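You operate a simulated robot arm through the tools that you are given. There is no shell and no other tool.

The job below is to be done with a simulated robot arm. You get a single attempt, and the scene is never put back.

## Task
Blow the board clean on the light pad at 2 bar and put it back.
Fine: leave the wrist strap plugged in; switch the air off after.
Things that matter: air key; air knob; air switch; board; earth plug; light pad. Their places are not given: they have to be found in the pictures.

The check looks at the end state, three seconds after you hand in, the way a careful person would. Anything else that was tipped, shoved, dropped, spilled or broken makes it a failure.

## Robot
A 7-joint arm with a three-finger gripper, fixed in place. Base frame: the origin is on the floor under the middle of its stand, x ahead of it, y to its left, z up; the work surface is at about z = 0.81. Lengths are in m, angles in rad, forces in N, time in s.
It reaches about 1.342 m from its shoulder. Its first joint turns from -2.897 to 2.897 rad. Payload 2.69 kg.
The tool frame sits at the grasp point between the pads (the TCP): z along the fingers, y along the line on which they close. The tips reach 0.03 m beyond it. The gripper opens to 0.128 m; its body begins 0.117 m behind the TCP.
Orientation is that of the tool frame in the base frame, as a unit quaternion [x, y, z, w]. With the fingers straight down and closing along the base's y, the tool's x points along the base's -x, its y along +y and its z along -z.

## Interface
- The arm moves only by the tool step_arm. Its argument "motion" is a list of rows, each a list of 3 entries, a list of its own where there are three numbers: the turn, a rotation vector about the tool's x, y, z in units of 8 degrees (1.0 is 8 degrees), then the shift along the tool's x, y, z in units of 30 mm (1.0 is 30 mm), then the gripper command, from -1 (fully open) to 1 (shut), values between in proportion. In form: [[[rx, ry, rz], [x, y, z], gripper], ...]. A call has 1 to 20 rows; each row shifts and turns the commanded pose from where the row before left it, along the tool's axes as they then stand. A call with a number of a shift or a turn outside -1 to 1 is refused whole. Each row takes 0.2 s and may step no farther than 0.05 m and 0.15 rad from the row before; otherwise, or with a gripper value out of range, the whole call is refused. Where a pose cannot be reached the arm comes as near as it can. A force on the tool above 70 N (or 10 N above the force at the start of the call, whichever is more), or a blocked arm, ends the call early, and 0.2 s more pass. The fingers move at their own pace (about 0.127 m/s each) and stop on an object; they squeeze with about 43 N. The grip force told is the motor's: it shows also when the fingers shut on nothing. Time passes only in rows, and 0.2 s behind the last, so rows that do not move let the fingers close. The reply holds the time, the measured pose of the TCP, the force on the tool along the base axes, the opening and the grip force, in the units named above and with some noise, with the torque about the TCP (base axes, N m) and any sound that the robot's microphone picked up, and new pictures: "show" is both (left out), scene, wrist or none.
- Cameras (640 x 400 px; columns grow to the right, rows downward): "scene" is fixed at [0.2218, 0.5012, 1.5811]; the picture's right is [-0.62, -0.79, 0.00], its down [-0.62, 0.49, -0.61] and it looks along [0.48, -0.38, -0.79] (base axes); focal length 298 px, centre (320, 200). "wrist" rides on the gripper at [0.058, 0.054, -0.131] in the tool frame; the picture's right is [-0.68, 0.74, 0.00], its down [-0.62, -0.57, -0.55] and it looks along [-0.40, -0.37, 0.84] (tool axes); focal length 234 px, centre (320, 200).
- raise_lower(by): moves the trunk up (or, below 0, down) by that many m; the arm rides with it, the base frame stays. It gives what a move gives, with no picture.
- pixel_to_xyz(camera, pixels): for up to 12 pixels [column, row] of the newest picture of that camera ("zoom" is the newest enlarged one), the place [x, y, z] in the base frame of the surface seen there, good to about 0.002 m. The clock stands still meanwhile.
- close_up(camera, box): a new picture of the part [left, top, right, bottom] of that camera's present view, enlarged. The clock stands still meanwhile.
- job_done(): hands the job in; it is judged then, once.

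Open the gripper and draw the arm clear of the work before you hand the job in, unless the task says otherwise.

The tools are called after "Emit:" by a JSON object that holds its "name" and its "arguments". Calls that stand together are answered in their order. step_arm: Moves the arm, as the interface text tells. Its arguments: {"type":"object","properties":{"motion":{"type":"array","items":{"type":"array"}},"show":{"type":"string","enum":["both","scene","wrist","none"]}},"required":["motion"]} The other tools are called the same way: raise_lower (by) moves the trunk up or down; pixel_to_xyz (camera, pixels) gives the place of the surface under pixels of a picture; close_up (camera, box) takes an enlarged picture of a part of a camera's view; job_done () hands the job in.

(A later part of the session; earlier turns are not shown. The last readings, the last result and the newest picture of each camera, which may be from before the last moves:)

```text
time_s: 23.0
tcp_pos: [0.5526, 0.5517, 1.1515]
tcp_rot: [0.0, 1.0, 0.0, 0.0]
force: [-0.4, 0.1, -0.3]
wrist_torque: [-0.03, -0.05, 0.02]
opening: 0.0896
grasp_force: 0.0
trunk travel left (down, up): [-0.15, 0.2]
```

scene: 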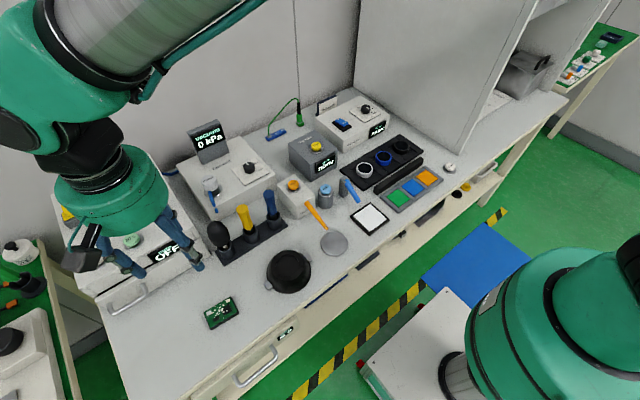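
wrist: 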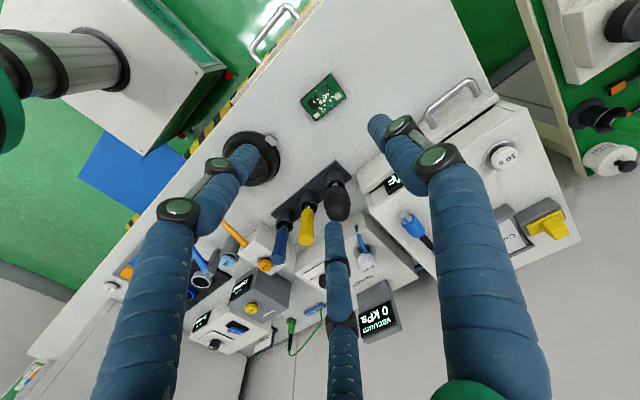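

The board is visible at (322,97) in the wrist view, nearly under the tool. I rotate -90° about tool z so the single thumb (+y tool) faces base -x and the finger pair faces +x.

Emit:
{"name": "step_arm", "arguments": {"motion": [[[0, 0, -0.9375], [0, 0, 0], -0.4], [[0, 0, -0.9375], [0, 0, 0], -0.4], [[0, 0, -0.9375], [0, 0, 0], -0.4], [[0, 0, -0.9375], [0, 0, 0], -0.4], [[0, 0, -0.9375], [0, 0, 0], -0.4], [[0, 0, -0.9375], [0, 0, 0], -0.4], [[0, 0, -0.9375], [0, 0, 0], -0.4], [[0, 0, -0.9375], [0, 0, 0], -0.4], [[0, 0, -0.9375], [0, 0, 0], -0.4], [[0, 0, -0.9375], [0, 0, 0], -0.4], [[0, 0, -0.9375], [0, 0, 0], -0.4], [[0, 0, -0.9375], [0, 0, 0], -0.4], [[0, 0, 0], [0, 0, 0], -0.4]], "show": "both"}}

```text
time_s: 25.8
tcp_pos: [0.5519, 0.5533, 1.1497]
tcp_rot: [0.708, -0.707, 0.0, 0.0]
force: [0.5, 0.4, 0.9]
wrist_torque: [0.0, 0.02, 0.01]
opening: 0.0898
grasp_force: 0.0
trunk travel left (down, up): [-0.15, 0.2]
```

scene: 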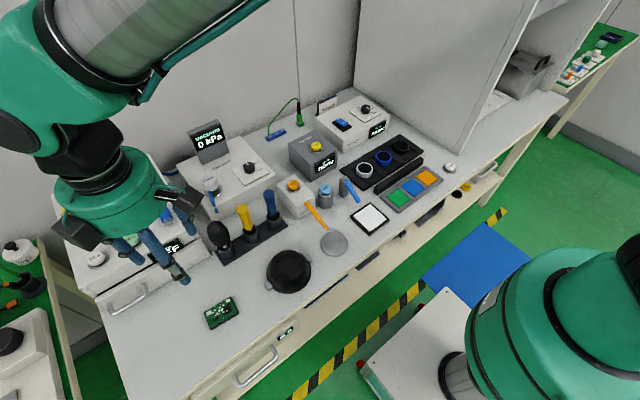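
wrist: 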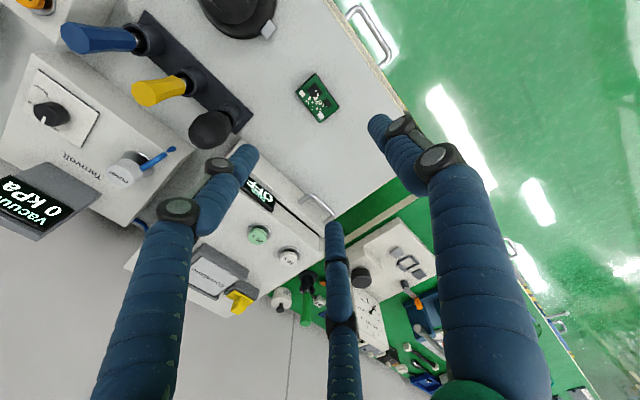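

Tool x now points to -y and tool y to -x. I zoom on the board at (317,98) to measure its corners and see the debris.

Emit:
{"name": "close_up", "arguments": {"camera": "wrist", "box": [277, 63, 357, 133]}}

Emit:
{"name": "close_up", "arguments": {"camera": "scene", "box": [194, 290, 250, 335]}}

Emit:
{"name": "pixel_to_xyz", "arguments": {"camera": "zoom", "pixels": [[320, 200], [150, 225], [400, 80], [520, 240], [260, 400], [270, 150], [450, 160], [210, 310], [390, 320]]}}

```text
5.71 times, centred on (317, 98) of wrist
```

zoom: 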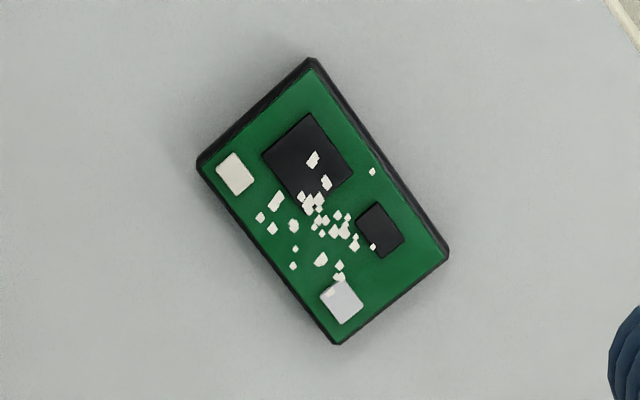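

```text
8.89 times, centred on (222, 312) of scene
```

zoom: 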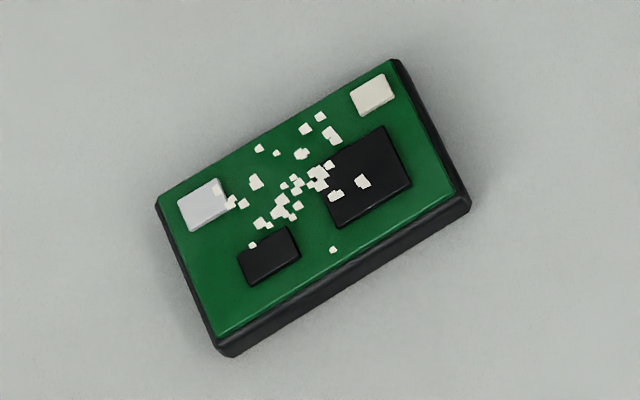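

```text
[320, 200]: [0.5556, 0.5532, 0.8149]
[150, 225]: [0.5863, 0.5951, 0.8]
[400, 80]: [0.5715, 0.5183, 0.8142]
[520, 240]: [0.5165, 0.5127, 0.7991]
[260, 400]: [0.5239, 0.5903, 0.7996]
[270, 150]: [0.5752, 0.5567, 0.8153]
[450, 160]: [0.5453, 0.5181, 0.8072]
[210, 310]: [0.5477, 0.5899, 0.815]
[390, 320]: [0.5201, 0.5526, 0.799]
```

I read the green top's four corners (slightly inset) in this zoom to get board centre and yaw.

Emit:
{"name": "pixel_to_xyz", "arguments": {"camera": "zoom", "pixels": [[165, 199], [390, 67], [450, 192], [222, 331], [307, 195], [277, 131], [336, 262], [193, 265], [420, 130], [232, 350], [465, 205]]}}

Emit:
{"name": "close_up", "arguments": {"camera": "wrist", "box": [277, 63, 357, 133]}}

Emit:
{"name": "pixel_to_xyz", "arguments": {"camera": "zoom", "pixels": [[205, 167], [308, 72], [440, 250], [335, 338], [256, 118], [375, 160], [390, 295], [270, 252], [322, 205]]}}

```text
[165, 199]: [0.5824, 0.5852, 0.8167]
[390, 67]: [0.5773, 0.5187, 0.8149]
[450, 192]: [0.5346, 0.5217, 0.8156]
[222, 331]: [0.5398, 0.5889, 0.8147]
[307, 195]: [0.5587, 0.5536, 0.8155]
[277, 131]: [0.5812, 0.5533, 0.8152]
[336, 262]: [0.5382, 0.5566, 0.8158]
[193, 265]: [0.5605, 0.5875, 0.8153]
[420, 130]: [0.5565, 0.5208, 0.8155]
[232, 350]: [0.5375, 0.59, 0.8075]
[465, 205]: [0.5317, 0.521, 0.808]
```

```text
5.71 times, centred on (317, 98) of wrist
```

zoom: 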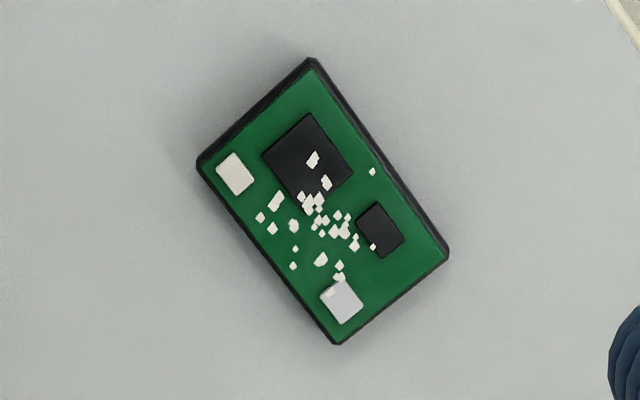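

```text
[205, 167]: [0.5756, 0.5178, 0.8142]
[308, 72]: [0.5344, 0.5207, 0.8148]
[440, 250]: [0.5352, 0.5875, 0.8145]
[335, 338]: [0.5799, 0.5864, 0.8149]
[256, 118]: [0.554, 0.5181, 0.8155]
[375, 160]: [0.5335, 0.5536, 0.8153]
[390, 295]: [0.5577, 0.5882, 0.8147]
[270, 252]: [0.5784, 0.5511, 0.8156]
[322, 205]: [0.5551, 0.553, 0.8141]
```

The board centre is about (0.557,0.553), top z 0.815, yaw about -3.4°, size ~0.07×0.045. I check clearances to the cure machine's handle and tool holder before descending.

Emit:
{"name": "pixel_to_xyz", "arguments": {"camera": "scene", "pixels": [[125, 305], [145, 292], [108, 310], [212, 245], [212, 260], [100, 330], [225, 265], [268, 285]]}}

Emit:
{"name": "step_arm", "arguments": {"motion": [[[0, 0, 0.42], [0, -0.43, 0.9], -0.7], [[0, 0, 0], [0, 0, 1], -0.7], [[0, 0, 0], [0, 0, 1], -0.7], [[0, 0, 0], [0, 0, 1], -0.7], [[0, 0, 0], [0, 0, 1], -0.7], [[0, 0, 0], [0, 0, 1], -0.7], [[0, 0, 0], [0, 0, 0], -0.7]], "show": "both"}}

```text
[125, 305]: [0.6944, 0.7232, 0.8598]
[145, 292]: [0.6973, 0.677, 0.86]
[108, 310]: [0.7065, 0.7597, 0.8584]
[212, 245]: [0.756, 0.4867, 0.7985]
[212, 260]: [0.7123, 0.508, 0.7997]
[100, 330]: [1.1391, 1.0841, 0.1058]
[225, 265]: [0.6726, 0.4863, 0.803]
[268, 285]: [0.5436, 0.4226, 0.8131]
```

```text
time_s: 27.4
tcp_pos: [0.566, 0.5516, 0.9708]
tcp_rot: [-0.686, 0.727, 0.0, 0.0]
force: [0.6, 0.1, -1.1]
wrist_torque: [-0.01, 0.02, 0.0]
opening: 0.1087
grasp_force: 0.1
trunk travel left (down, up): [-0.15, 0.2]
```

scene: 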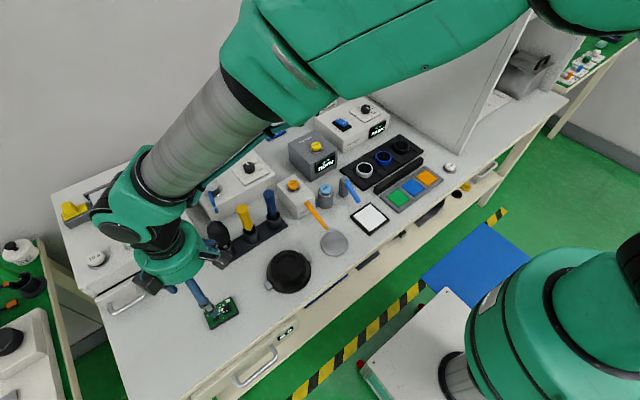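
wrist: 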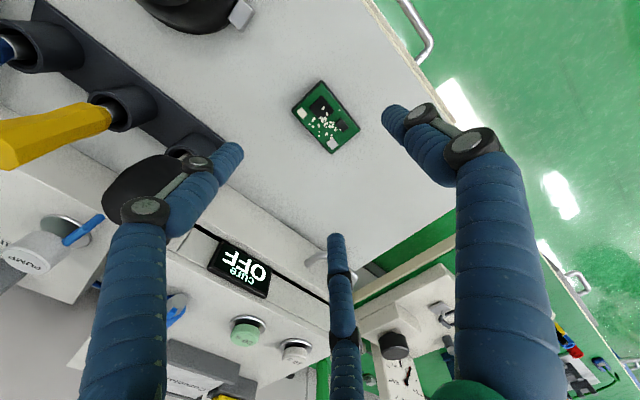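

TCP is at 0.97 with the board between the fingers. I zoom in to check the clearance between the hand's knuckle block and the black round handle at (218,235) before going lower.

Emit:
{"name": "close_up", "arguments": {"camera": "scene", "box": [110, 200, 270, 340]}}

Emit:
{"name": "close_up", "arguments": {"camera": "wrist", "box": [60, 80, 360, 280]}}

Emit:
{"name": "pixel_to_xyz", "arguments": {"camera": "scene", "pixels": [[212, 254], [216, 262], [203, 265], [197, 290], [207, 310], [175, 288], [148, 286], [218, 232], [228, 240], [212, 225]]}}

```text
2.86 times, centred on (190, 270) of scene
```

zoom: 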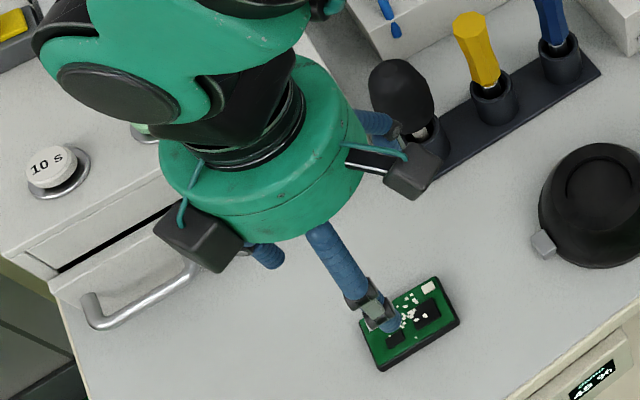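

```text
2.00 times, centred on (210, 180) of wrist
```

zoom: 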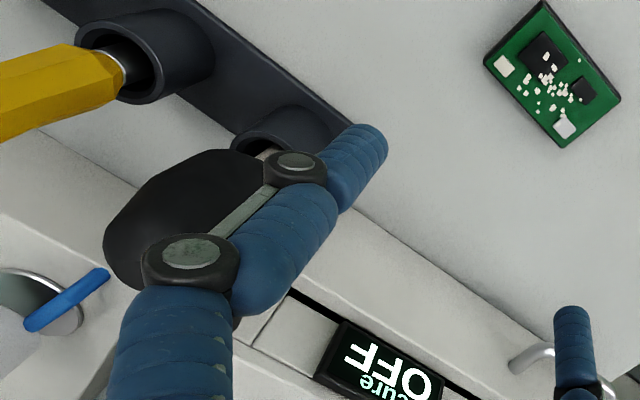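

```text
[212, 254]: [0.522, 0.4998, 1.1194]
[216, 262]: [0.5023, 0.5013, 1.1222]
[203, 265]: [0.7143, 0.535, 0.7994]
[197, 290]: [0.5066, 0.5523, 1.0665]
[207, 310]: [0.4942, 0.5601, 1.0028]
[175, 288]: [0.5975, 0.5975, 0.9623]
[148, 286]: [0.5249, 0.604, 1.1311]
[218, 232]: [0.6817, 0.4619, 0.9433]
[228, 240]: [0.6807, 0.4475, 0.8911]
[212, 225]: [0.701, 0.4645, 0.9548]
```

The blocks are the camera housings on the -x side, well clear of the handle. The board at (325,117) is where it should be, so I lower to about z 0.842.

Emit:
{"name": "step_arm", "arguments": {"motion": [[[0, 0, 0], [0, 0, 1], -0.7], [[0, 0, 0], [0, 0, 1], -0.7], [[0, 0, 0], [0, 0, 1], -0.7], [[0, 0, 0], [0, 0, 1], -0.7], [[0, 0, 0], [0, 0, 0.3], -0.7], [[0, 0, 0], [0, 0, 0], -0.7]], "show": "both"}}

Emit:
{"name": "close_up", "arguments": {"camera": "scene", "box": [160, 260, 260, 340]}}

Emit:
{"name": "close_up", "arguments": {"camera": "wrist", "box": [200, 80, 440, 260]}}

```text
time_s: 28.8
tcp_pos: [0.5643, 0.5514, 0.8422]
tcp_rot: [-0.687, 0.727, 0.0, 0.0]
force: [-0.1, 0.4, -0.1]
wrist_torque: [0.03, 0.0, -0.01]
opening: 0.1088
grasp_force: 0.1
trunk travel left (down, up): [-0.15, 0.2]
```

scene: 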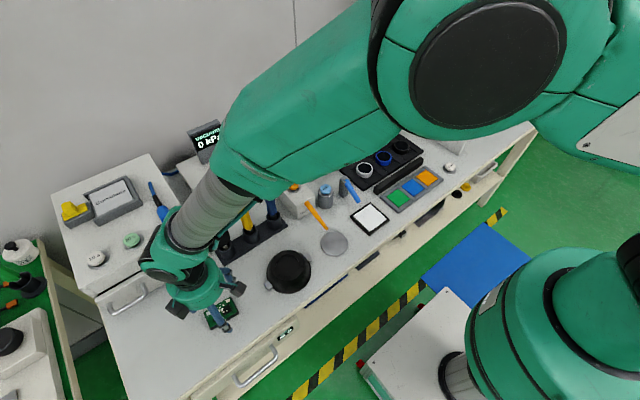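
wrist: 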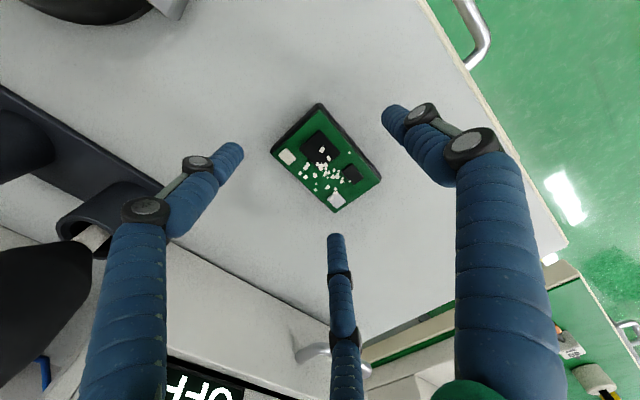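

```text
5.00 times, centred on (210, 300) of scene
```

zoom: 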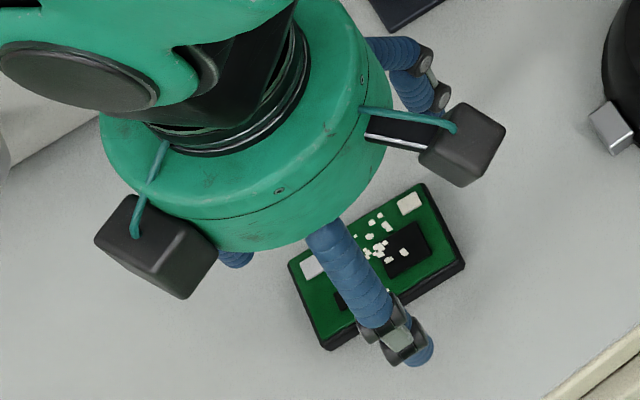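

```text
2.22 times, centred on (320, 170) of wrist
```

zoom: 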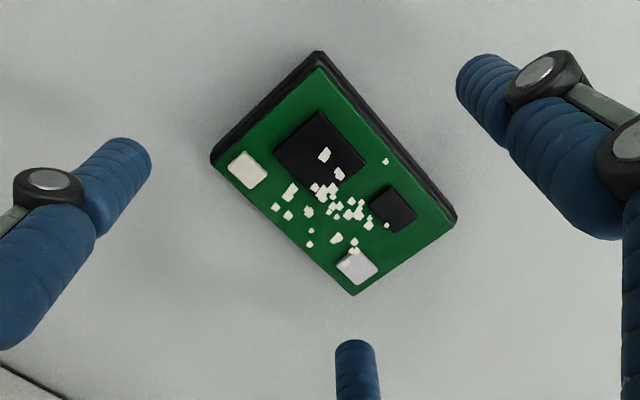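

Fingers surround the board cleanly. I lower 8 mm more (tips ~4 mm above the bench) and close gradually.

Emit:
{"name": "step_arm", "arguments": {"motion": [[[0, 0, 0], [0, 0, 0.15], -0.7], [[0, 0, 0], [0, 0, 0.13], -0.4], [[0, 0, 0], [0, 0, 0], -0.2], [[0, 0, 0], [0, 0, 0], -0.1], [[0, 0, 0], [0, 0, 0], 0.0], [[0, 0, 0], [0, 0, 0], 0.05]], "show": "wrist"}}

Emit:
{"name": "close_up", "arguments": {"camera": "wrist", "box": [200, 80, 440, 260]}}

```text
time_s: 30.2
tcp_pos: [0.5637, 0.5529, 0.8344]
tcp_rot: [-0.687, 0.727, 0.0, 0.0]
force: [-0.3, -0.2, 1.4]
wrist_torque: [0.02, 0.02, 0.02]
opening: 0.0616
grasp_force: 8.3
trunk travel left (down, up): [-0.15, 0.2]
```

wrist: 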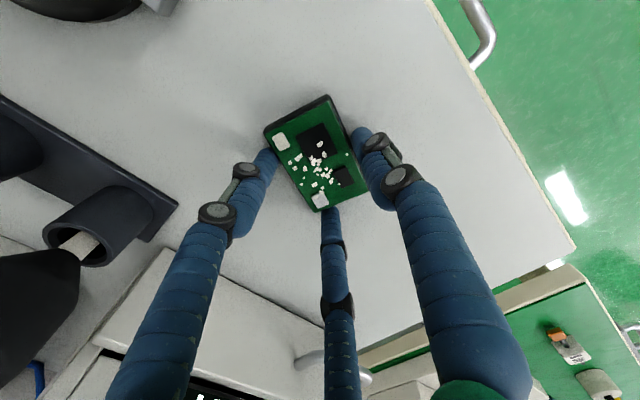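

```text
2.22 times, centred on (320, 170) of wrist
```

zoom: 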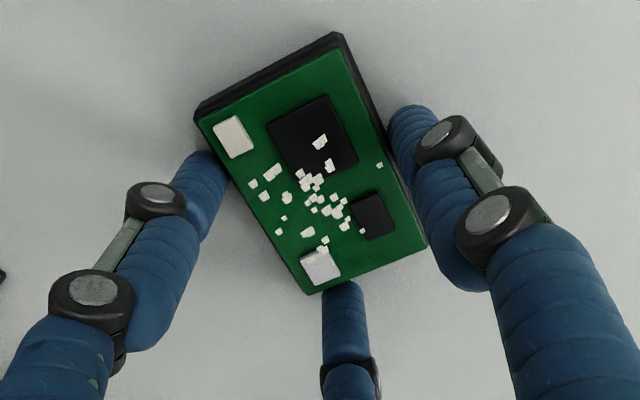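

The board twisted in the grip because the finger pair spans its whole length and catches the corners — this orientation is poor. I'll open, rise, and regrip with the thumb on a short end and the finger pair on the long edges.

Emit:
{"name": "step_arm", "arguments": {"motion": [[[0, 0, 0], [0, 0, 0], -0.3], [[0, 0, 0], [0, 0, 0], -0.7], [[0, 0, 0], [0, 0, 0], -0.7], [[0, 0, 0], [0, 0, -1], -0.7], [[0, 0, 0], [0, 0, -1], -0.7], [[0, 0, 0], [0, 0, -1], -0.7], [[0, 0, 0], [0, 0, 0], -0.7]], "show": "wrist"}}

Emit:
{"name": "close_up", "arguments": {"camera": "wrist", "box": [240, 60, 400, 180]}}

```text
time_s: 31.8
tcp_pos: [0.5647, 0.5522, 0.9247]
tcp_rot: [-0.686, 0.727, 0.0, -0.001]
force: [-0.1, -0.7, 0.0]
wrist_torque: [0.01, -0.04, 0.0]
opening: 0.1088
grasp_force: 0.1
trunk travel left (down, up): [-0.15, 0.2]
```

wrist: 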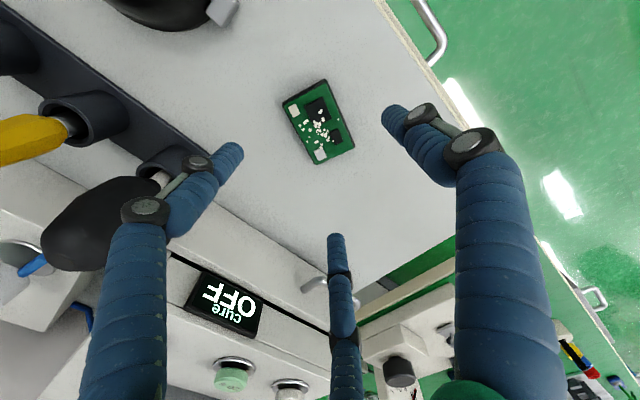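

```text
3.33 times, centred on (320, 120) of wrist
```

zoom: 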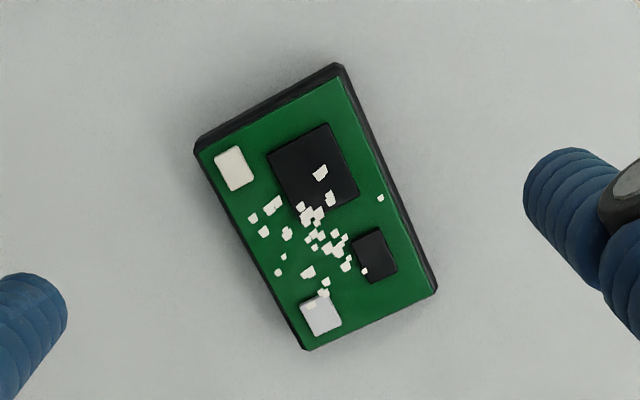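

I measure the board's new corners from this view.

Emit:
{"name": "pixel_to_xyz", "arguments": {"camera": "zoom", "pixels": [[203, 153], [338, 83], [427, 288], [306, 342], [317, 217], [271, 117], [382, 185], [367, 315], [255, 248]]}}

```text
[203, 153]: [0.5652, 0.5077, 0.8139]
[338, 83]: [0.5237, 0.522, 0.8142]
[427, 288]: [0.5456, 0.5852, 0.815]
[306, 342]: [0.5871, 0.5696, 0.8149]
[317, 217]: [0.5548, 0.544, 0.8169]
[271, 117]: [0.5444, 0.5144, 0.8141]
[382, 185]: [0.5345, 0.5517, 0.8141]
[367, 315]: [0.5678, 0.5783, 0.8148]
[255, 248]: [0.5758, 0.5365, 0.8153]
```

Board is now centred at (0.555,0.546) with yaw about -19°. I rotate the tool +106° so its y axis lies along the board's long axis (thumb at the +y end) and centre it.

Emit:
{"name": "step_arm", "arguments": {"motion": [[[0, 0, 0.9457], [-0.047, 0.217, 0], -0.7], [[0, 0, 0.9457], [0, 0, 0], -0.7], [[0, 0, 0.9457], [0, 0, 0], -0.7], [[0, 0, 0.9457], [0, 0, 0], -0.7], [[0, 0, 0.9457], [0, 0, 0], -0.7], [[0, 0, 0.9457], [0, 0, 0], -0.7], [[0, 0, 0.9457], [0, 0, 0], -0.7], [[0, 0, 0.9457], [0, 0, 0], -0.7], [[0, 0, 0.9457], [0, 0, 0], -0.7], [[0, 0, 0.9457], [0, 0, 0], -0.7], [[0, 0, 0.9457], [0, 0, 0], -0.7], [[0, 0, 0.9457], [0, 0, 0], -0.7], [[0, 0, 0.9457], [0, 0, 0], -0.7], [[0, 0, 0.9457], [0, 0, 0], -0.7], [[0, 0, 0], [0, 0, 0], -0.7]], "show": "both"}}

Emit:
{"name": "close_up", "arguments": {"camera": "wrist", "box": [240, 60, 400, 180]}}

```text
time_s: 35.0
tcp_pos: [0.5591, 0.5547, 0.9255]
tcp_rot: [0.168, 0.986, 0.0, -0.001]
force: [-0.2, 0.4, 0.3]
wrist_torque: [-0.01, 0.0, 0.04]
opening: 0.1089
grasp_force: 0.1
trunk travel left (down, up): [-0.15, 0.2]
```

scene: 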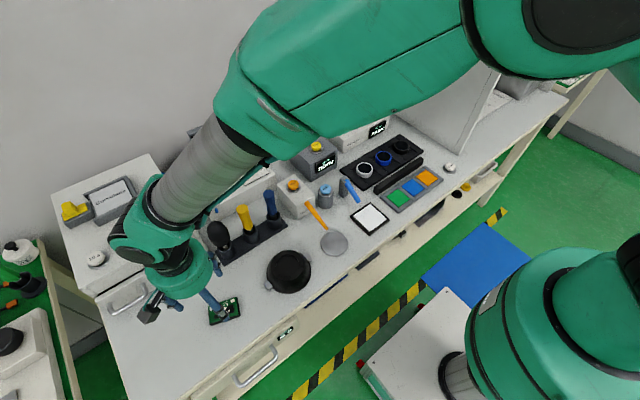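
wrist: 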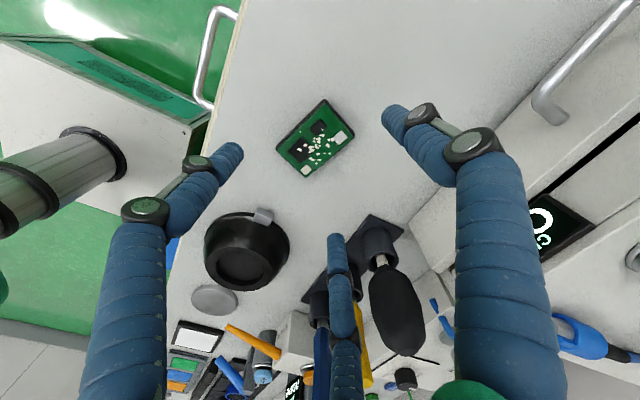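

```text
3.33 times, centred on (320, 120) of wrist
```

zoom: 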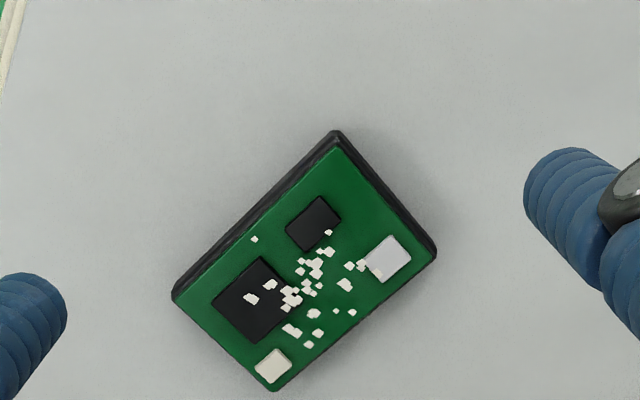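

Tool y is along the board's long axis now. I lower to z≈0.834 and close gradually to a light grip.

Emit:
{"name": "step_arm", "arguments": {"motion": [[[0, 0, 0], [0, 0, 0.9], -0.7], [[0, 0, 0], [0, 0, 0.9], -0.7], [[0, 0, 0], [0, 0, 0.9], -0.7], [[0, 0, 0], [0, 0, 0.35], -0.7], [[0, 0, 0], [0, 0, 0], -0.4], [[0, 0, 0], [0, 0, 0], -0.2], [[0, 0, 0], [0, 0, 0], 0.0], [[0, 0, 0], [0, 0, 0], 0.1], [[0, 0, 0], [0, 0, 0], 0.15]], "show": "wrist"}}

Emit:
{"name": "close_up", "arguments": {"camera": "wrist", "box": [220, 80, 420, 230]}}

```text
time_s: 37.0
tcp_pos: [0.558, 0.5564, 0.8331]
tcp_rot: [0.167, 0.986, 0.0, 0.001]
force: [0.4, -0.1, 0.5]
wrist_torque: [-0.04, -0.03, -0.04]
opening: 0.0592
grasp_force: 3.0
trunk travel left (down, up): [-0.15, 0.2]
```

wrist: 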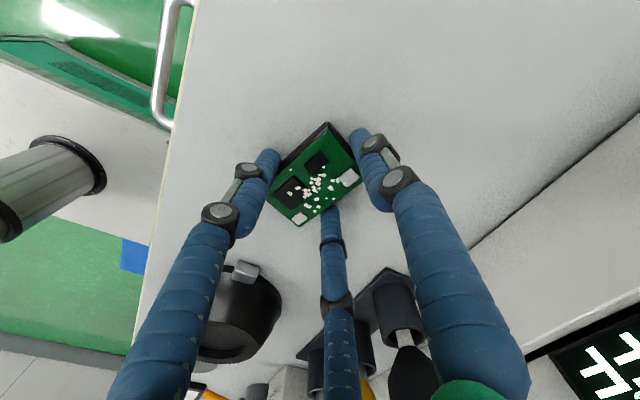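

```text
2.67 times, centred on (320, 155) of wrist
```

zoom: 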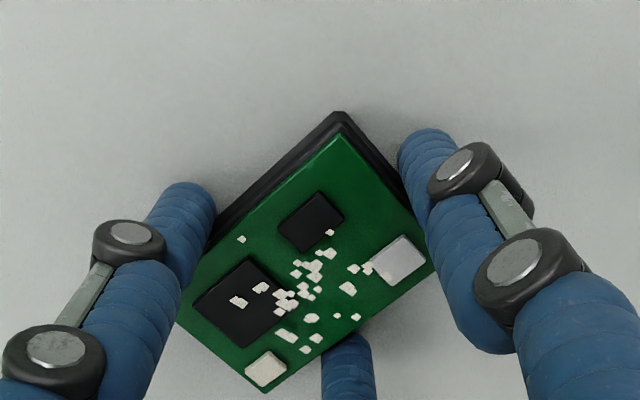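

The grasp is now well arranged: fingers on both long edges, thumb at the short end. I close further for a firm grip and check that the board stays aligned.

Emit:
{"name": "step_arm", "arguments": {"motion": [[[0, 0, 0], [0, 0, 0], 0.2], [[0, 0, 0], [0, 0, 0], 0.25], [[0, 0, 0], [0, 0, 0], 0.3], [[0, 0, 0], [0, 0, 0], 0.4]], "show": "wrist"}}

Emit:
{"name": "close_up", "arguments": {"camera": "wrist", "box": [220, 80, 420, 230]}}

```text
time_s: 38.0
tcp_pos: [0.5589, 0.5544, 0.8346]
tcp_rot: [0.168, 0.986, -0.001, 0.0]
force: [-0.5, -1.6, 1.6]
wrist_torque: [0.0, -0.02, -0.01]
opening: 0.0584
grasp_force: 43.4
trunk travel left (down, up): [-0.15, 0.2]
```

wrist: 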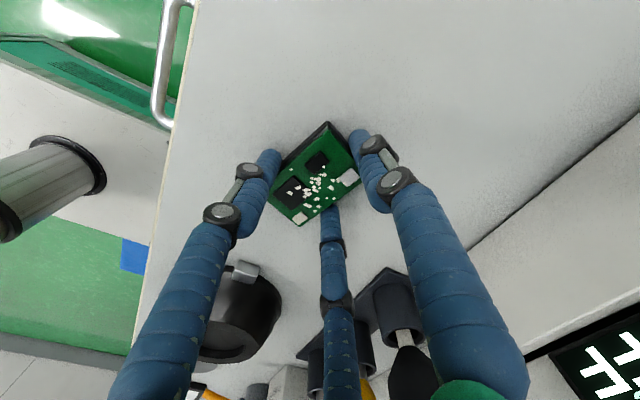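

```text
2.67 times, centred on (320, 155) of wrist
```

zoom: 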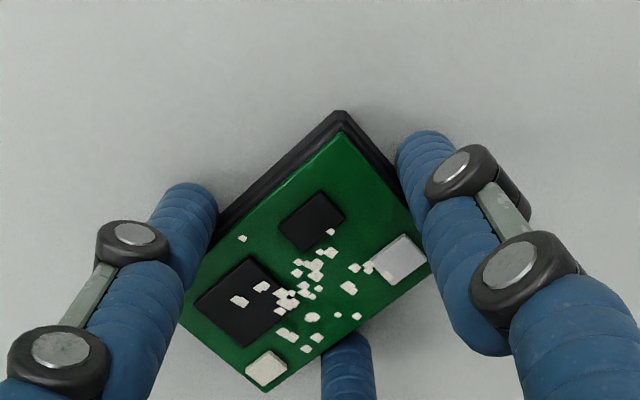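

Firm grip of 43 N with the board steady. I measure its corners in the hand, to know its offset from the TCP.

Emit:
{"name": "pixel_to_xyz", "arguments": {"camera": "zoom", "pixels": [[340, 138], [422, 262], [268, 386], [188, 318], [275, 210], [305, 245], [380, 200], [345, 322]]}}

```text
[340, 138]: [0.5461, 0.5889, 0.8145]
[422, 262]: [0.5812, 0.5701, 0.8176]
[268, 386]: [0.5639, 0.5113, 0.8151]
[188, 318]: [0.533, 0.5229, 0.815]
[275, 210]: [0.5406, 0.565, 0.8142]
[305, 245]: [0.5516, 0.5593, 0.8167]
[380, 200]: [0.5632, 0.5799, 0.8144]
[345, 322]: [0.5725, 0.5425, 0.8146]
```

Board centre is ~7.5 mm behind the TCP along tool -y, as planned. I lift it straight up, gently first.

Emit:
{"name": "step_arm", "arguments": {"motion": [[[0, 0, 0], [0, 0, -0.2], 0.4], [[0, 0, 0], [0, 0, -0.3], 0.4], [[0, 0, 0], [0, 0, -0.5], 0.4], [[0, 0, 0], [0, 0, -0.7], 0.4], [[0, 0, 0], [0, 0, -0.7], 0.4], [[0, 0, 0], [0, 0, -0.7], 0.4], [[0, 0, 0], [0, 0, -0.7], 0.4], [[0, 0, 0], [0, 0, -0.7], 0.4], [[0, 0, 0], [0, 0, 0], 0.4]], "show": "both"}}

Emit:
{"name": "close_up", "arguments": {"camera": "wrist", "box": [220, 80, 420, 230]}}

```text
time_s: 40.0
tcp_pos: [0.5578, 0.5541, 0.969]
tcp_rot: [0.167, 0.986, 0.0, -0.001]
force: [0.3, -0.9, -0.9]
wrist_torque: [0.0, 0.01, 0.0]
opening: 0.0581
grasp_force: 43.0
trunk travel left (down, up): [-0.15, 0.2]
```

scene: 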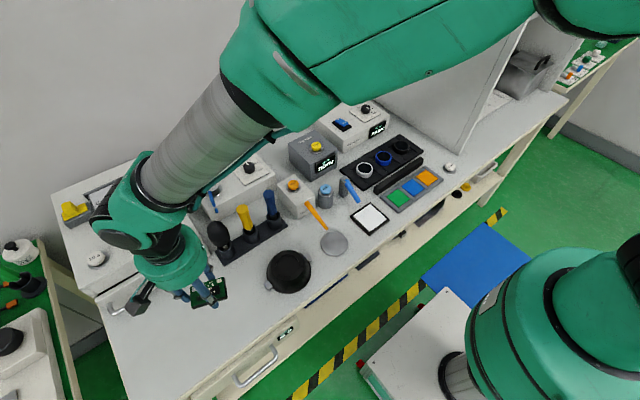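
wrist: 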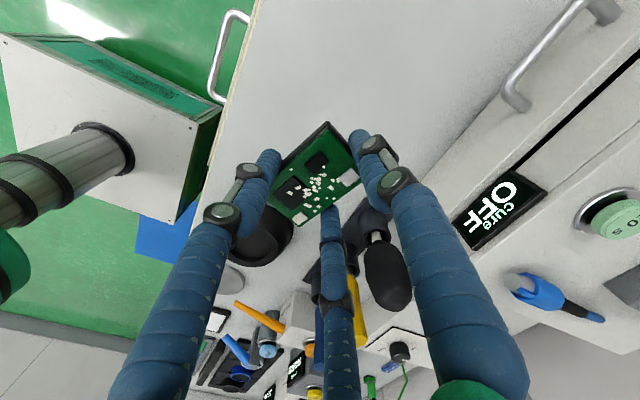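

```text
2.67 times, centred on (320, 155) of wrist
```

zoom: 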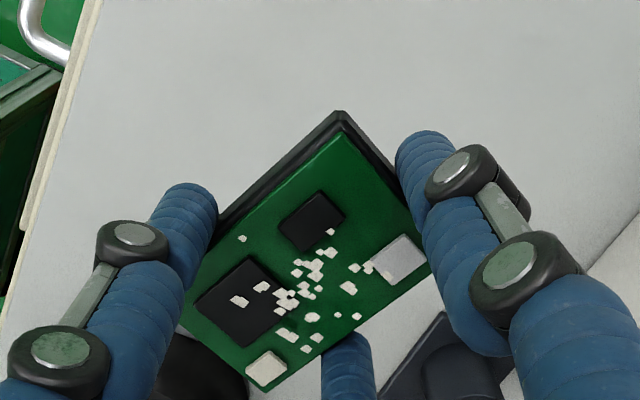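

The board lifted level and firmly held. I rise a bit more, undo the 16° yaw, then carry it toward the light pad at moderate speed.

Emit:
{"name": "step_arm", "arguments": {"motion": [[[0, 0, -0.5], [0, 0, -0.4], 0.4], [[0, 0, -0.5], [0, 0, -0.4], 0.4], [[0, 0, -0.5], [0, 0, -0.3], 0.4], [[0, 0, -0.49], [0, 0, -0.2], 0.4], [[0, 0, 0], [0, -0.4, 0], 0.4], [[0, 0, 0], [0, -0.9, 0], 0.4], [[0, 0, 0], [0, -0.9, 0], 0.4], [[0, 0, 0], [0, -0.9, 0], 0.4], [[0, 0, 0], [0, -0.9, 0], 0.4], [[0, 0, 0], [0, -0.9, 0], 0.4], [[0, 0, 0], [0, -0.9, 0], 0.4], [[0, 0, 0], [0, -0.9, 0], 0.4], [[0, 0, 0], [0, -0.9, 0], 0.4], [[0, 0, 0], [0, -0.9, 0], 0.4], [[0, 0, 0], [0, -0.9, 0], 0.4], [[0, 0, 0], [0, -0.9, 0], 0.4]], "show": "scene"}}

Emit:
{"name": "step_arm", "arguments": {"motion": [[[0, 0, 0], [0, -0.9, 0], 0.4], [[0, 0, 0], [0, -0.9, 0], 0.4], [[0, 0, 0], [0, -0.9, 0], 0.4], [[0, 0, 0], [-0.05, -0.9, 0], 0.4], [[0, 0, 0], [-0.05, -0.9, 0], 0.4], [[0, 0, 0], [-0.05, -0.9, 0], 0.4], [[0, 0, 0], [0, -0.57, 0], 0.4], [[0, 0, 0], [0, 0, 0], 0.4]], "show": "both"}}

```text
time_s: 43.4
tcp_pos: [0.5414, 0.2438, 1.007]
tcp_rot: [0.03, 1.0, 0.0, -0.001]
force: [0.1, 1.1, 0.6]
wrist_torque: [-0.03, -0.02, -0.03]
opening: 0.0579
grasp_force: 42.6
trunk travel left (down, up): [-0.15, 0.2]
```

scene: 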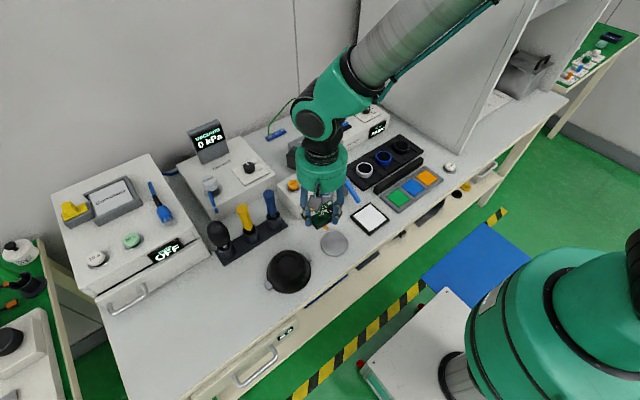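

```text
time_s: 45.2
tcp_pos: [0.5356, 0.0676, 1.0085]
tcp_rot: [0.029, 1.0, -0.001, 0.0]
force: [-0.2, 0.7, -1.0]
wrist_torque: [0.03, -0.01, 0.0]
opening: 0.0578
grasp_force: 42.7
trunk travel left (down, up): [-0.15, 0.2]
```

scene: 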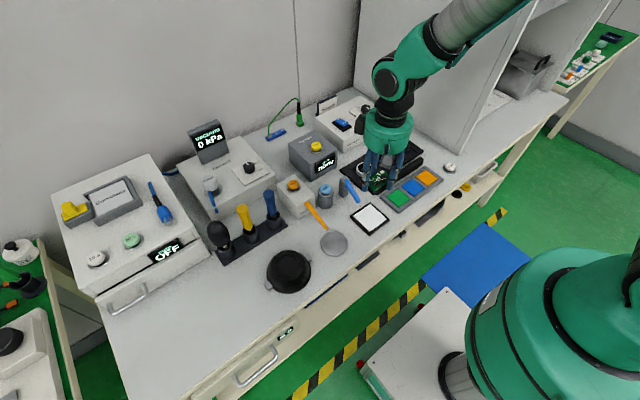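
wrist: 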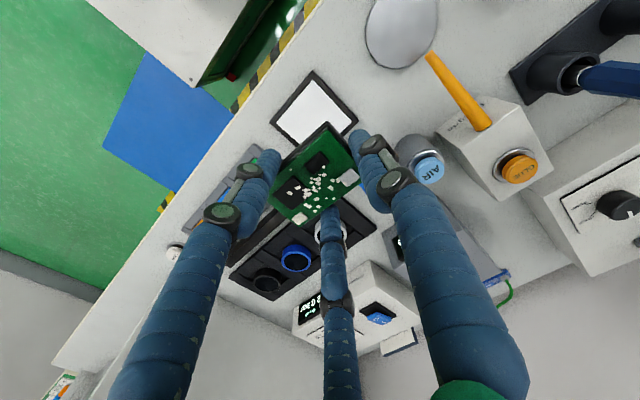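

The board is now above the pad region. I measure the pad's and the nozzle's places from the wrist and scene views.

Emit:
{"name": "close_up", "arguments": {"camera": "wrist", "box": [250, 60, 410, 180]}}

Emit:
{"name": "pixel_to_xyz", "arguments": {"camera": "zoom", "pixels": [[255, 55], [420, 200], [275, 90], [95, 250], [240, 190], [390, 215], [110, 245]]}}

Emit:
{"name": "close_up", "arguments": {"camera": "scene", "box": [325, 165, 405, 245]}}

Emit:
{"name": "pixel_to_xyz", "arguments": {"camera": "zoom", "pixels": [[300, 290], [200, 300], [370, 360], [290, 180], [310, 180], [270, 140], [240, 100], [330, 220]]}}

```text
3.33 times, centred on (330, 120) of wrist
```

zoom: 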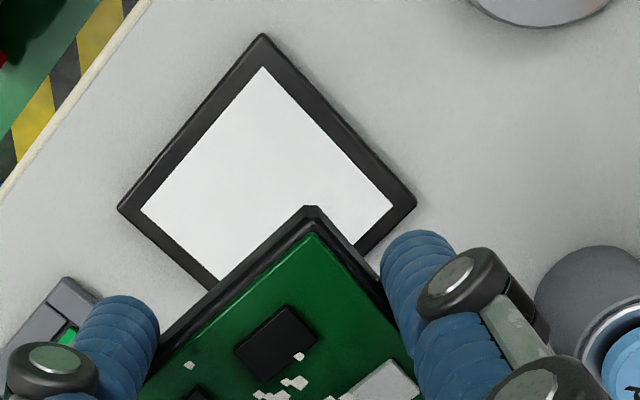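

```text
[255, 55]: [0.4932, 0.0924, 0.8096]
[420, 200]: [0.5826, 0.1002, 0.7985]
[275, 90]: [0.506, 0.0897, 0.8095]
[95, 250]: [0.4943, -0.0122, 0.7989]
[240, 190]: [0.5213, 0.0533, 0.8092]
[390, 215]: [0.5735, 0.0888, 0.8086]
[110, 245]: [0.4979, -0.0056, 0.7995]
```

```text
5.00 times, centred on (365, 205) of scene
```

zoom: 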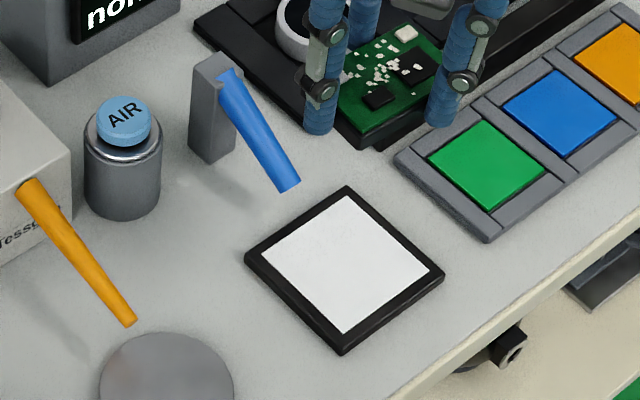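

```text
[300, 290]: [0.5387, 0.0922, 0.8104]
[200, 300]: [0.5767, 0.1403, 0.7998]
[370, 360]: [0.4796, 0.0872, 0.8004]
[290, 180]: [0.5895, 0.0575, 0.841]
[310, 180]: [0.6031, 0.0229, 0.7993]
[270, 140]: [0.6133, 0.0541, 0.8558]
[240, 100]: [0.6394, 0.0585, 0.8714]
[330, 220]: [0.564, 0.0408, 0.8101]
```

I query the pad's four corners and centre plus the nozzle tip more exactly.

Emit:
{"name": "pixel_to_xyz", "arguments": {"camera": "zoom", "pixels": [[266, 263], [347, 199], [421, 272], [343, 329], [251, 259], [347, 190], [438, 274], [343, 344], [345, 265], [285, 188], [295, 185], [278, 165]]}}

```text
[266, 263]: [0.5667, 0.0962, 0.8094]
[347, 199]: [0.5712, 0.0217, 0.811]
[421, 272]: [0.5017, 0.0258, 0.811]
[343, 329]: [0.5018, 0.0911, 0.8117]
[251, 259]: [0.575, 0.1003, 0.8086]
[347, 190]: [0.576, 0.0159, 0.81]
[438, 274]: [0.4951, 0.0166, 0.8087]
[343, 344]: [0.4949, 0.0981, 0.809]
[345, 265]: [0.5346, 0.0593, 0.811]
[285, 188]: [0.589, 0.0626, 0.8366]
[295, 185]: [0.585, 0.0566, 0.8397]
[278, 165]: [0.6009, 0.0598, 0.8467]
```

Pad centre is (0.535,0.058), surface z≈0.8105; nozzle tip is at x≈0.585. I trim laterally by 1.5 mm and lower the board to about 1 cm above the pad.

Emit:
{"name": "step_arm", "arguments": {"motion": [[[0, 0, 0], [0.05, -0.05, 0.7], 0.4], [[0, 0, 0], [0, 0, 0.9], 0.4], [[0, 0, 0], [0, 0, 0.9], 0.4], [[0, 0, 0], [0, 0, 0.9], 0.4], [[0, 0, 0], [0, 0, 0.9], 0.4], [[0, 0, 0], [0, 0, 0.7], 0.4], [[0, 0, 0], [0, 0, 0], 0.4]], "show": "both"}}

Emit:
{"name": "close_up", "arguments": {"camera": "scene", "box": [325, 165, 405, 245]}}

Emit:
{"name": "close_up", "arguments": {"camera": "wrist", "box": [200, 70, 440, 250]}}

```text
time_s: 46.8
tcp_pos: [0.532, 0.0652, 0.8563]
tcp_rot: [0.031, 1.0, 0.0, 0.001]
force: [0.3, 0.4, -1.0]
wrist_torque: [0.01, 0.01, 0.01]
opening: 0.0581
grasp_force: 43.1
trunk travel left (down, up): [-0.15, 0.2]
```

scene: 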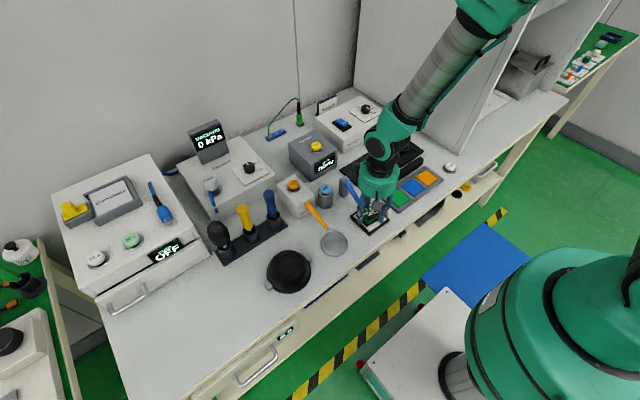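
wrist: 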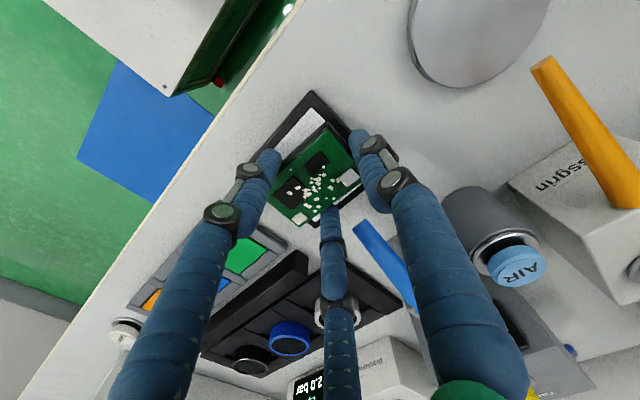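

```text
5.00 times, centred on (365, 205) of scene
```

zoom: 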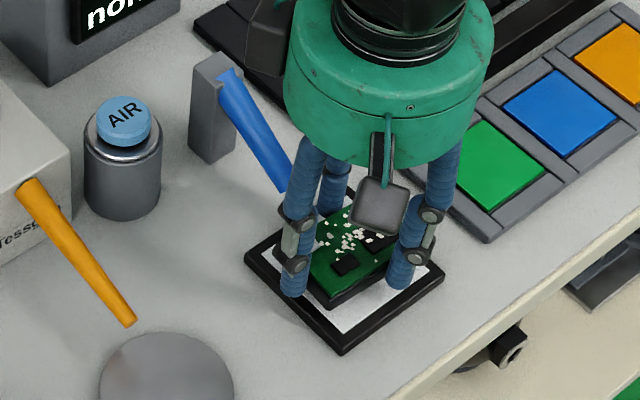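

```text
2.22 times, centred on (320, 160) of wrist
```

zoom: 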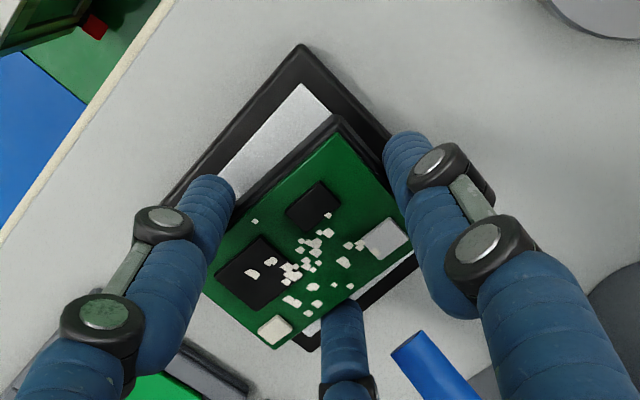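

Board is centred over the pad with the nozzle (tip at zoom (395,350)) clear of the finger. I lower the last centimetre in 2–3 mm steps watching the force.

Emit:
{"name": "step_arm", "arguments": {"motion": [[[0, 0, 0], [0, 0, 0.1], 0.4], [[0, 0, 0], [0, 0, 0.1], 0.4], [[0, 0, 0], [0, 0, 0.07], 0.4], [[0, 0, 0], [0, 0, 0], 0.4]], "show": "none"}}

```text
time_s: 47.8
tcp_pos: [0.5342, 0.0647, 0.8509]
tcp_rot: [0.029, 1.0, 0.001, 0.0]
force: [-0.6, -0.6, 0.1]
wrist_torque: [0.0, -0.01, 0.0]
opening: 0.0579
grasp_force: 42.7
trunk travel left (down, up): [-0.15, 0.2]
```

No contact yet at TCP z≈0.849. I go on down in 1.5 mm steps.

Emit:
{"name": "step_arm", "arguments": {"motion": [[[0, 0, 0], [0, 0, 0.05], 0.4], [[0, 0, 0], [0, 0, 0.05], 0.4], [[0, 0, 0], [0, 0, 0], 0.4]], "show": "scene"}}

Emit:
{"name": "close_up", "arguments": {"camera": "scene", "box": [345, 195, 395, 240]}}

```text
time_s: 48.6
tcp_pos: [0.533, 0.0643, 0.8468]
tcp_rot: [0.029, 1.0, 0.0, 0.0]
force: [0.0, -1.0, -1.2]
wrist_torque: [0.01, 0.01, -0.04]
opening: 0.058
grasp_force: 43.4
trunk travel left (down, up): [-0.15, 0.2]
```

scene: 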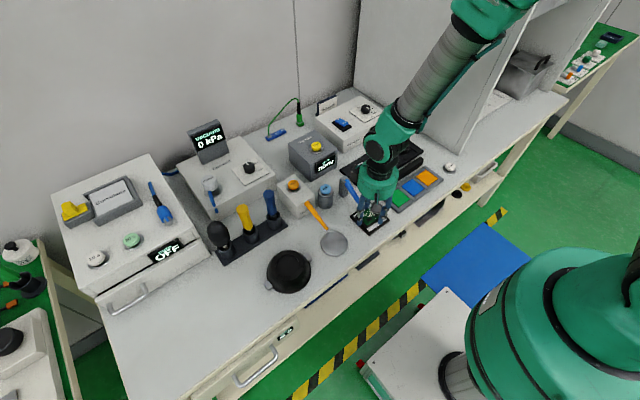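

```text
8.89 times, centred on (370, 218) of scene
```

zoom: 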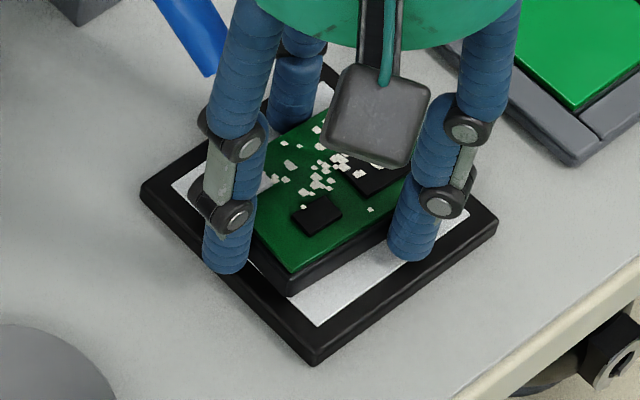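

Still no contact at 0.847; the board is a couple of mm above the pad. I go down 1 mm at a time.

Emit:
{"name": "step_arm", "arguments": {"motion": [[[0, 0, 0], [0, 0, 0.04], 0.4], [[0, 0, 0], [0, 0, 0.03], 0.4], [[0, 0, 0], [0, 0, 0], 0.4]], "show": "none"}}

```text
time_s: 49.4
tcp_pos: [0.5332, 0.0647, 0.8463]
tcp_rot: [0.03, 1.0, 0.0, -0.001]
force: [-0.4, -0.6, -0.4]
wrist_torque: [-0.01, 0.02, 0.0]
opening: 0.0581
grasp_force: 42.8
trunk travel left (down, up): [-0.15, 0.2]
```

Emit:
{"name": "step_arm", "arguments": {"motion": [[[0, 0, 0], [0, 0, 0.04], 0.4], [[0, 0, 0], [0, 0, 0], 0.4]], "show": "none"}}

```text
time_s: 50.0
tcp_pos: [0.5328, 0.0645, 0.8439]
tcp_rot: [0.03, 1.0, 0.0, 0.001]
force: [-0.6, -3.4, 15.6]
wrist_torque: [-0.18, -0.01, -0.07]
opening: 0.0582
grasp_force: 42.6
trunk travel left (down, up): [-0.15, 0.2]
```

Contact: 15.6 N upward, so the board is seated on the pad. I open just a little (to ~0.072) to stay clear of the nozzle, then rise straight up.

Emit:
{"name": "step_arm", "arguments": {"motion": [[[0, 0, 0], [0, 0, 0], 0.1], [[0, 0, 0], [0, 0, 0], 0.0], [[0, 0, 0], [0, 0, 0], -0.12], [[0, 0, 0], [0, 0, 0], -0.12]], "show": "both"}}

Emit:
{"name": "close_up", "arguments": {"camera": "wrist", "box": [200, 70, 440, 250]}}

```text
time_s: 51.0
tcp_pos: [0.533, 0.066, 0.8435]
tcp_rot: [0.029, 1.0, 0.0, 0.0]
force: [0.2, -0.1, -0.6]
wrist_torque: [0.02, 0.02, 0.0]
opening: 0.0717
grasp_force: 0.0
trunk travel left (down, up): [-0.15, 0.2]
```

scene: 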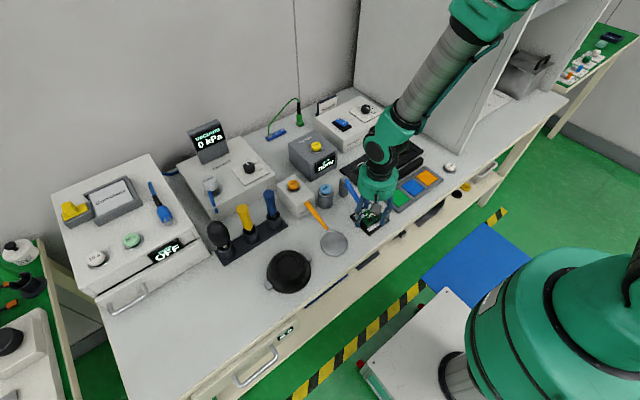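
wrist: 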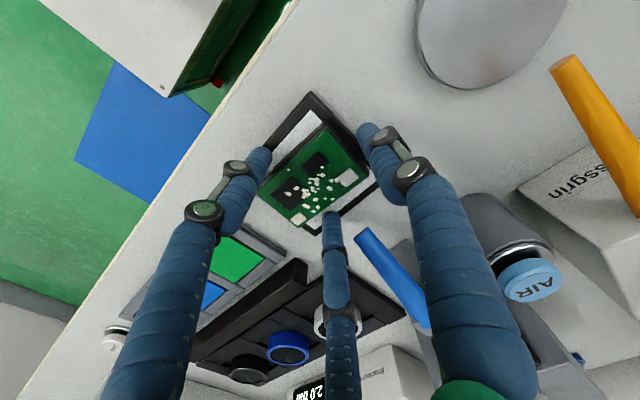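

```text
2.22 times, centred on (320, 160) of wrist
```

zoom: 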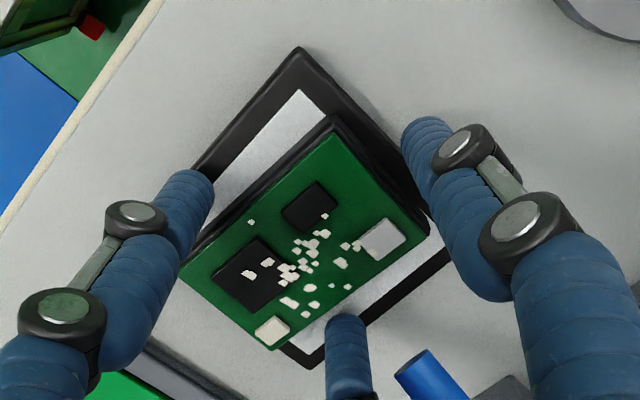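

Board lies on the light pad, free of the fingers. I rise straight up, then move over the AIR key at (0.670,0.126,0.878) with fingers closing.

Emit:
{"name": "step_arm", "arguments": {"motion": [[[0, 0, 0], [0, 0, -0.4], -0.12], [[0, 0, 0], [0, 0, -0.8], -0.12], [[0, 0, 0], [0, 0, -1], -0.12], [[0, 0, 0], [0, 0, -1], -0.12], [[0, 0, 0], [0, 0, -1], -0.12], [[0, 0, 0], [0, 0, -0.3], 0.5], [[0, 0, 0], [-0.88, 0.456, 0], 1], [[0, 0, 0], [-0.88, 0.456, 0], 1], [[0, 0, 0], [-0.88, 0.456, 0], 1], [[0, 0, 0], [-0.88, 0.456, 0], 1], [[0, 0, 0], [-0.88, 0.456, 0], 1], [[0, 0, 0], [0, 0, 0], 1]], "show": "both"}}

Emit:
{"name": "close_up", "arguments": {"camera": "wrist", "box": [220, 60, 420, 210]}}

Emit:
{"name": "close_up", "arguments": {"camera": "scene", "box": [290, 160, 402, 240]}}

```text
time_s: 53.6
tcp_pos: [0.6687, 0.1285, 0.9783]
tcp_rot: [0.029, 1.0, 0.0, 0.0]
force: [-0.1, -0.4, -0.6]
wrist_torque: [0.01, 0.04, 0.0]
opening: 0.002
grasp_force: 31.5
trunk travel left (down, up): [-0.15, 0.2]
```

scene: 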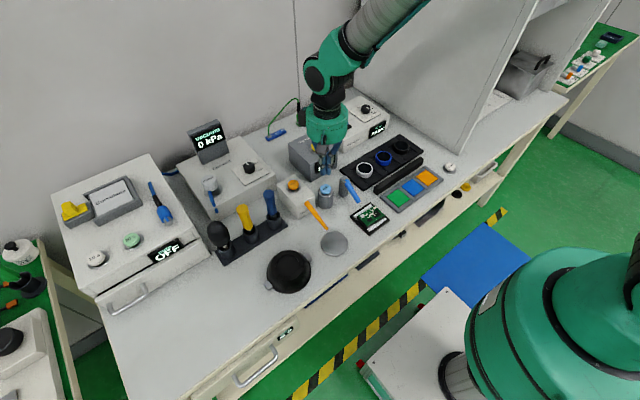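
wrist: 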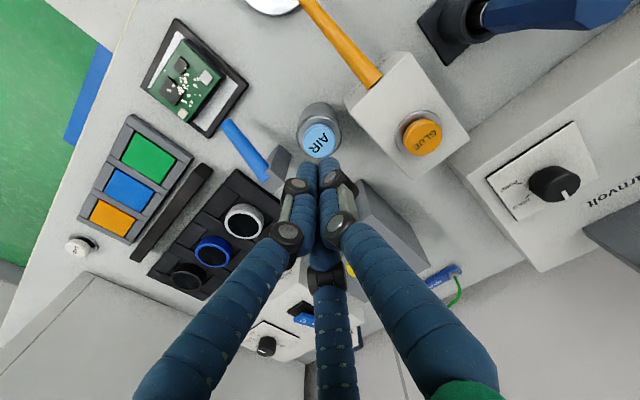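

```text
2.67 times, centred on (320, 135) of wrist
```

zoom: 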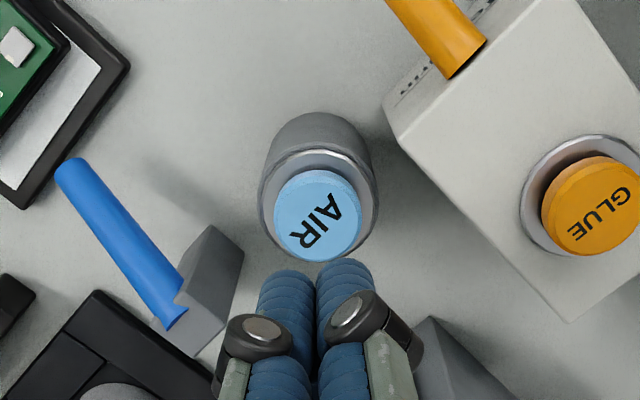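

```text
5.00 times, centred on (346, 200) of scene
```

zoom: 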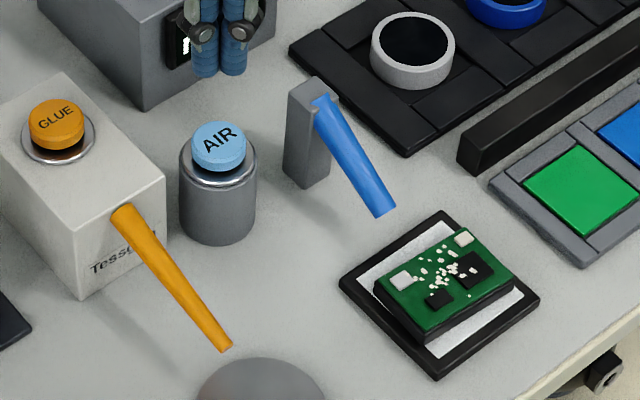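

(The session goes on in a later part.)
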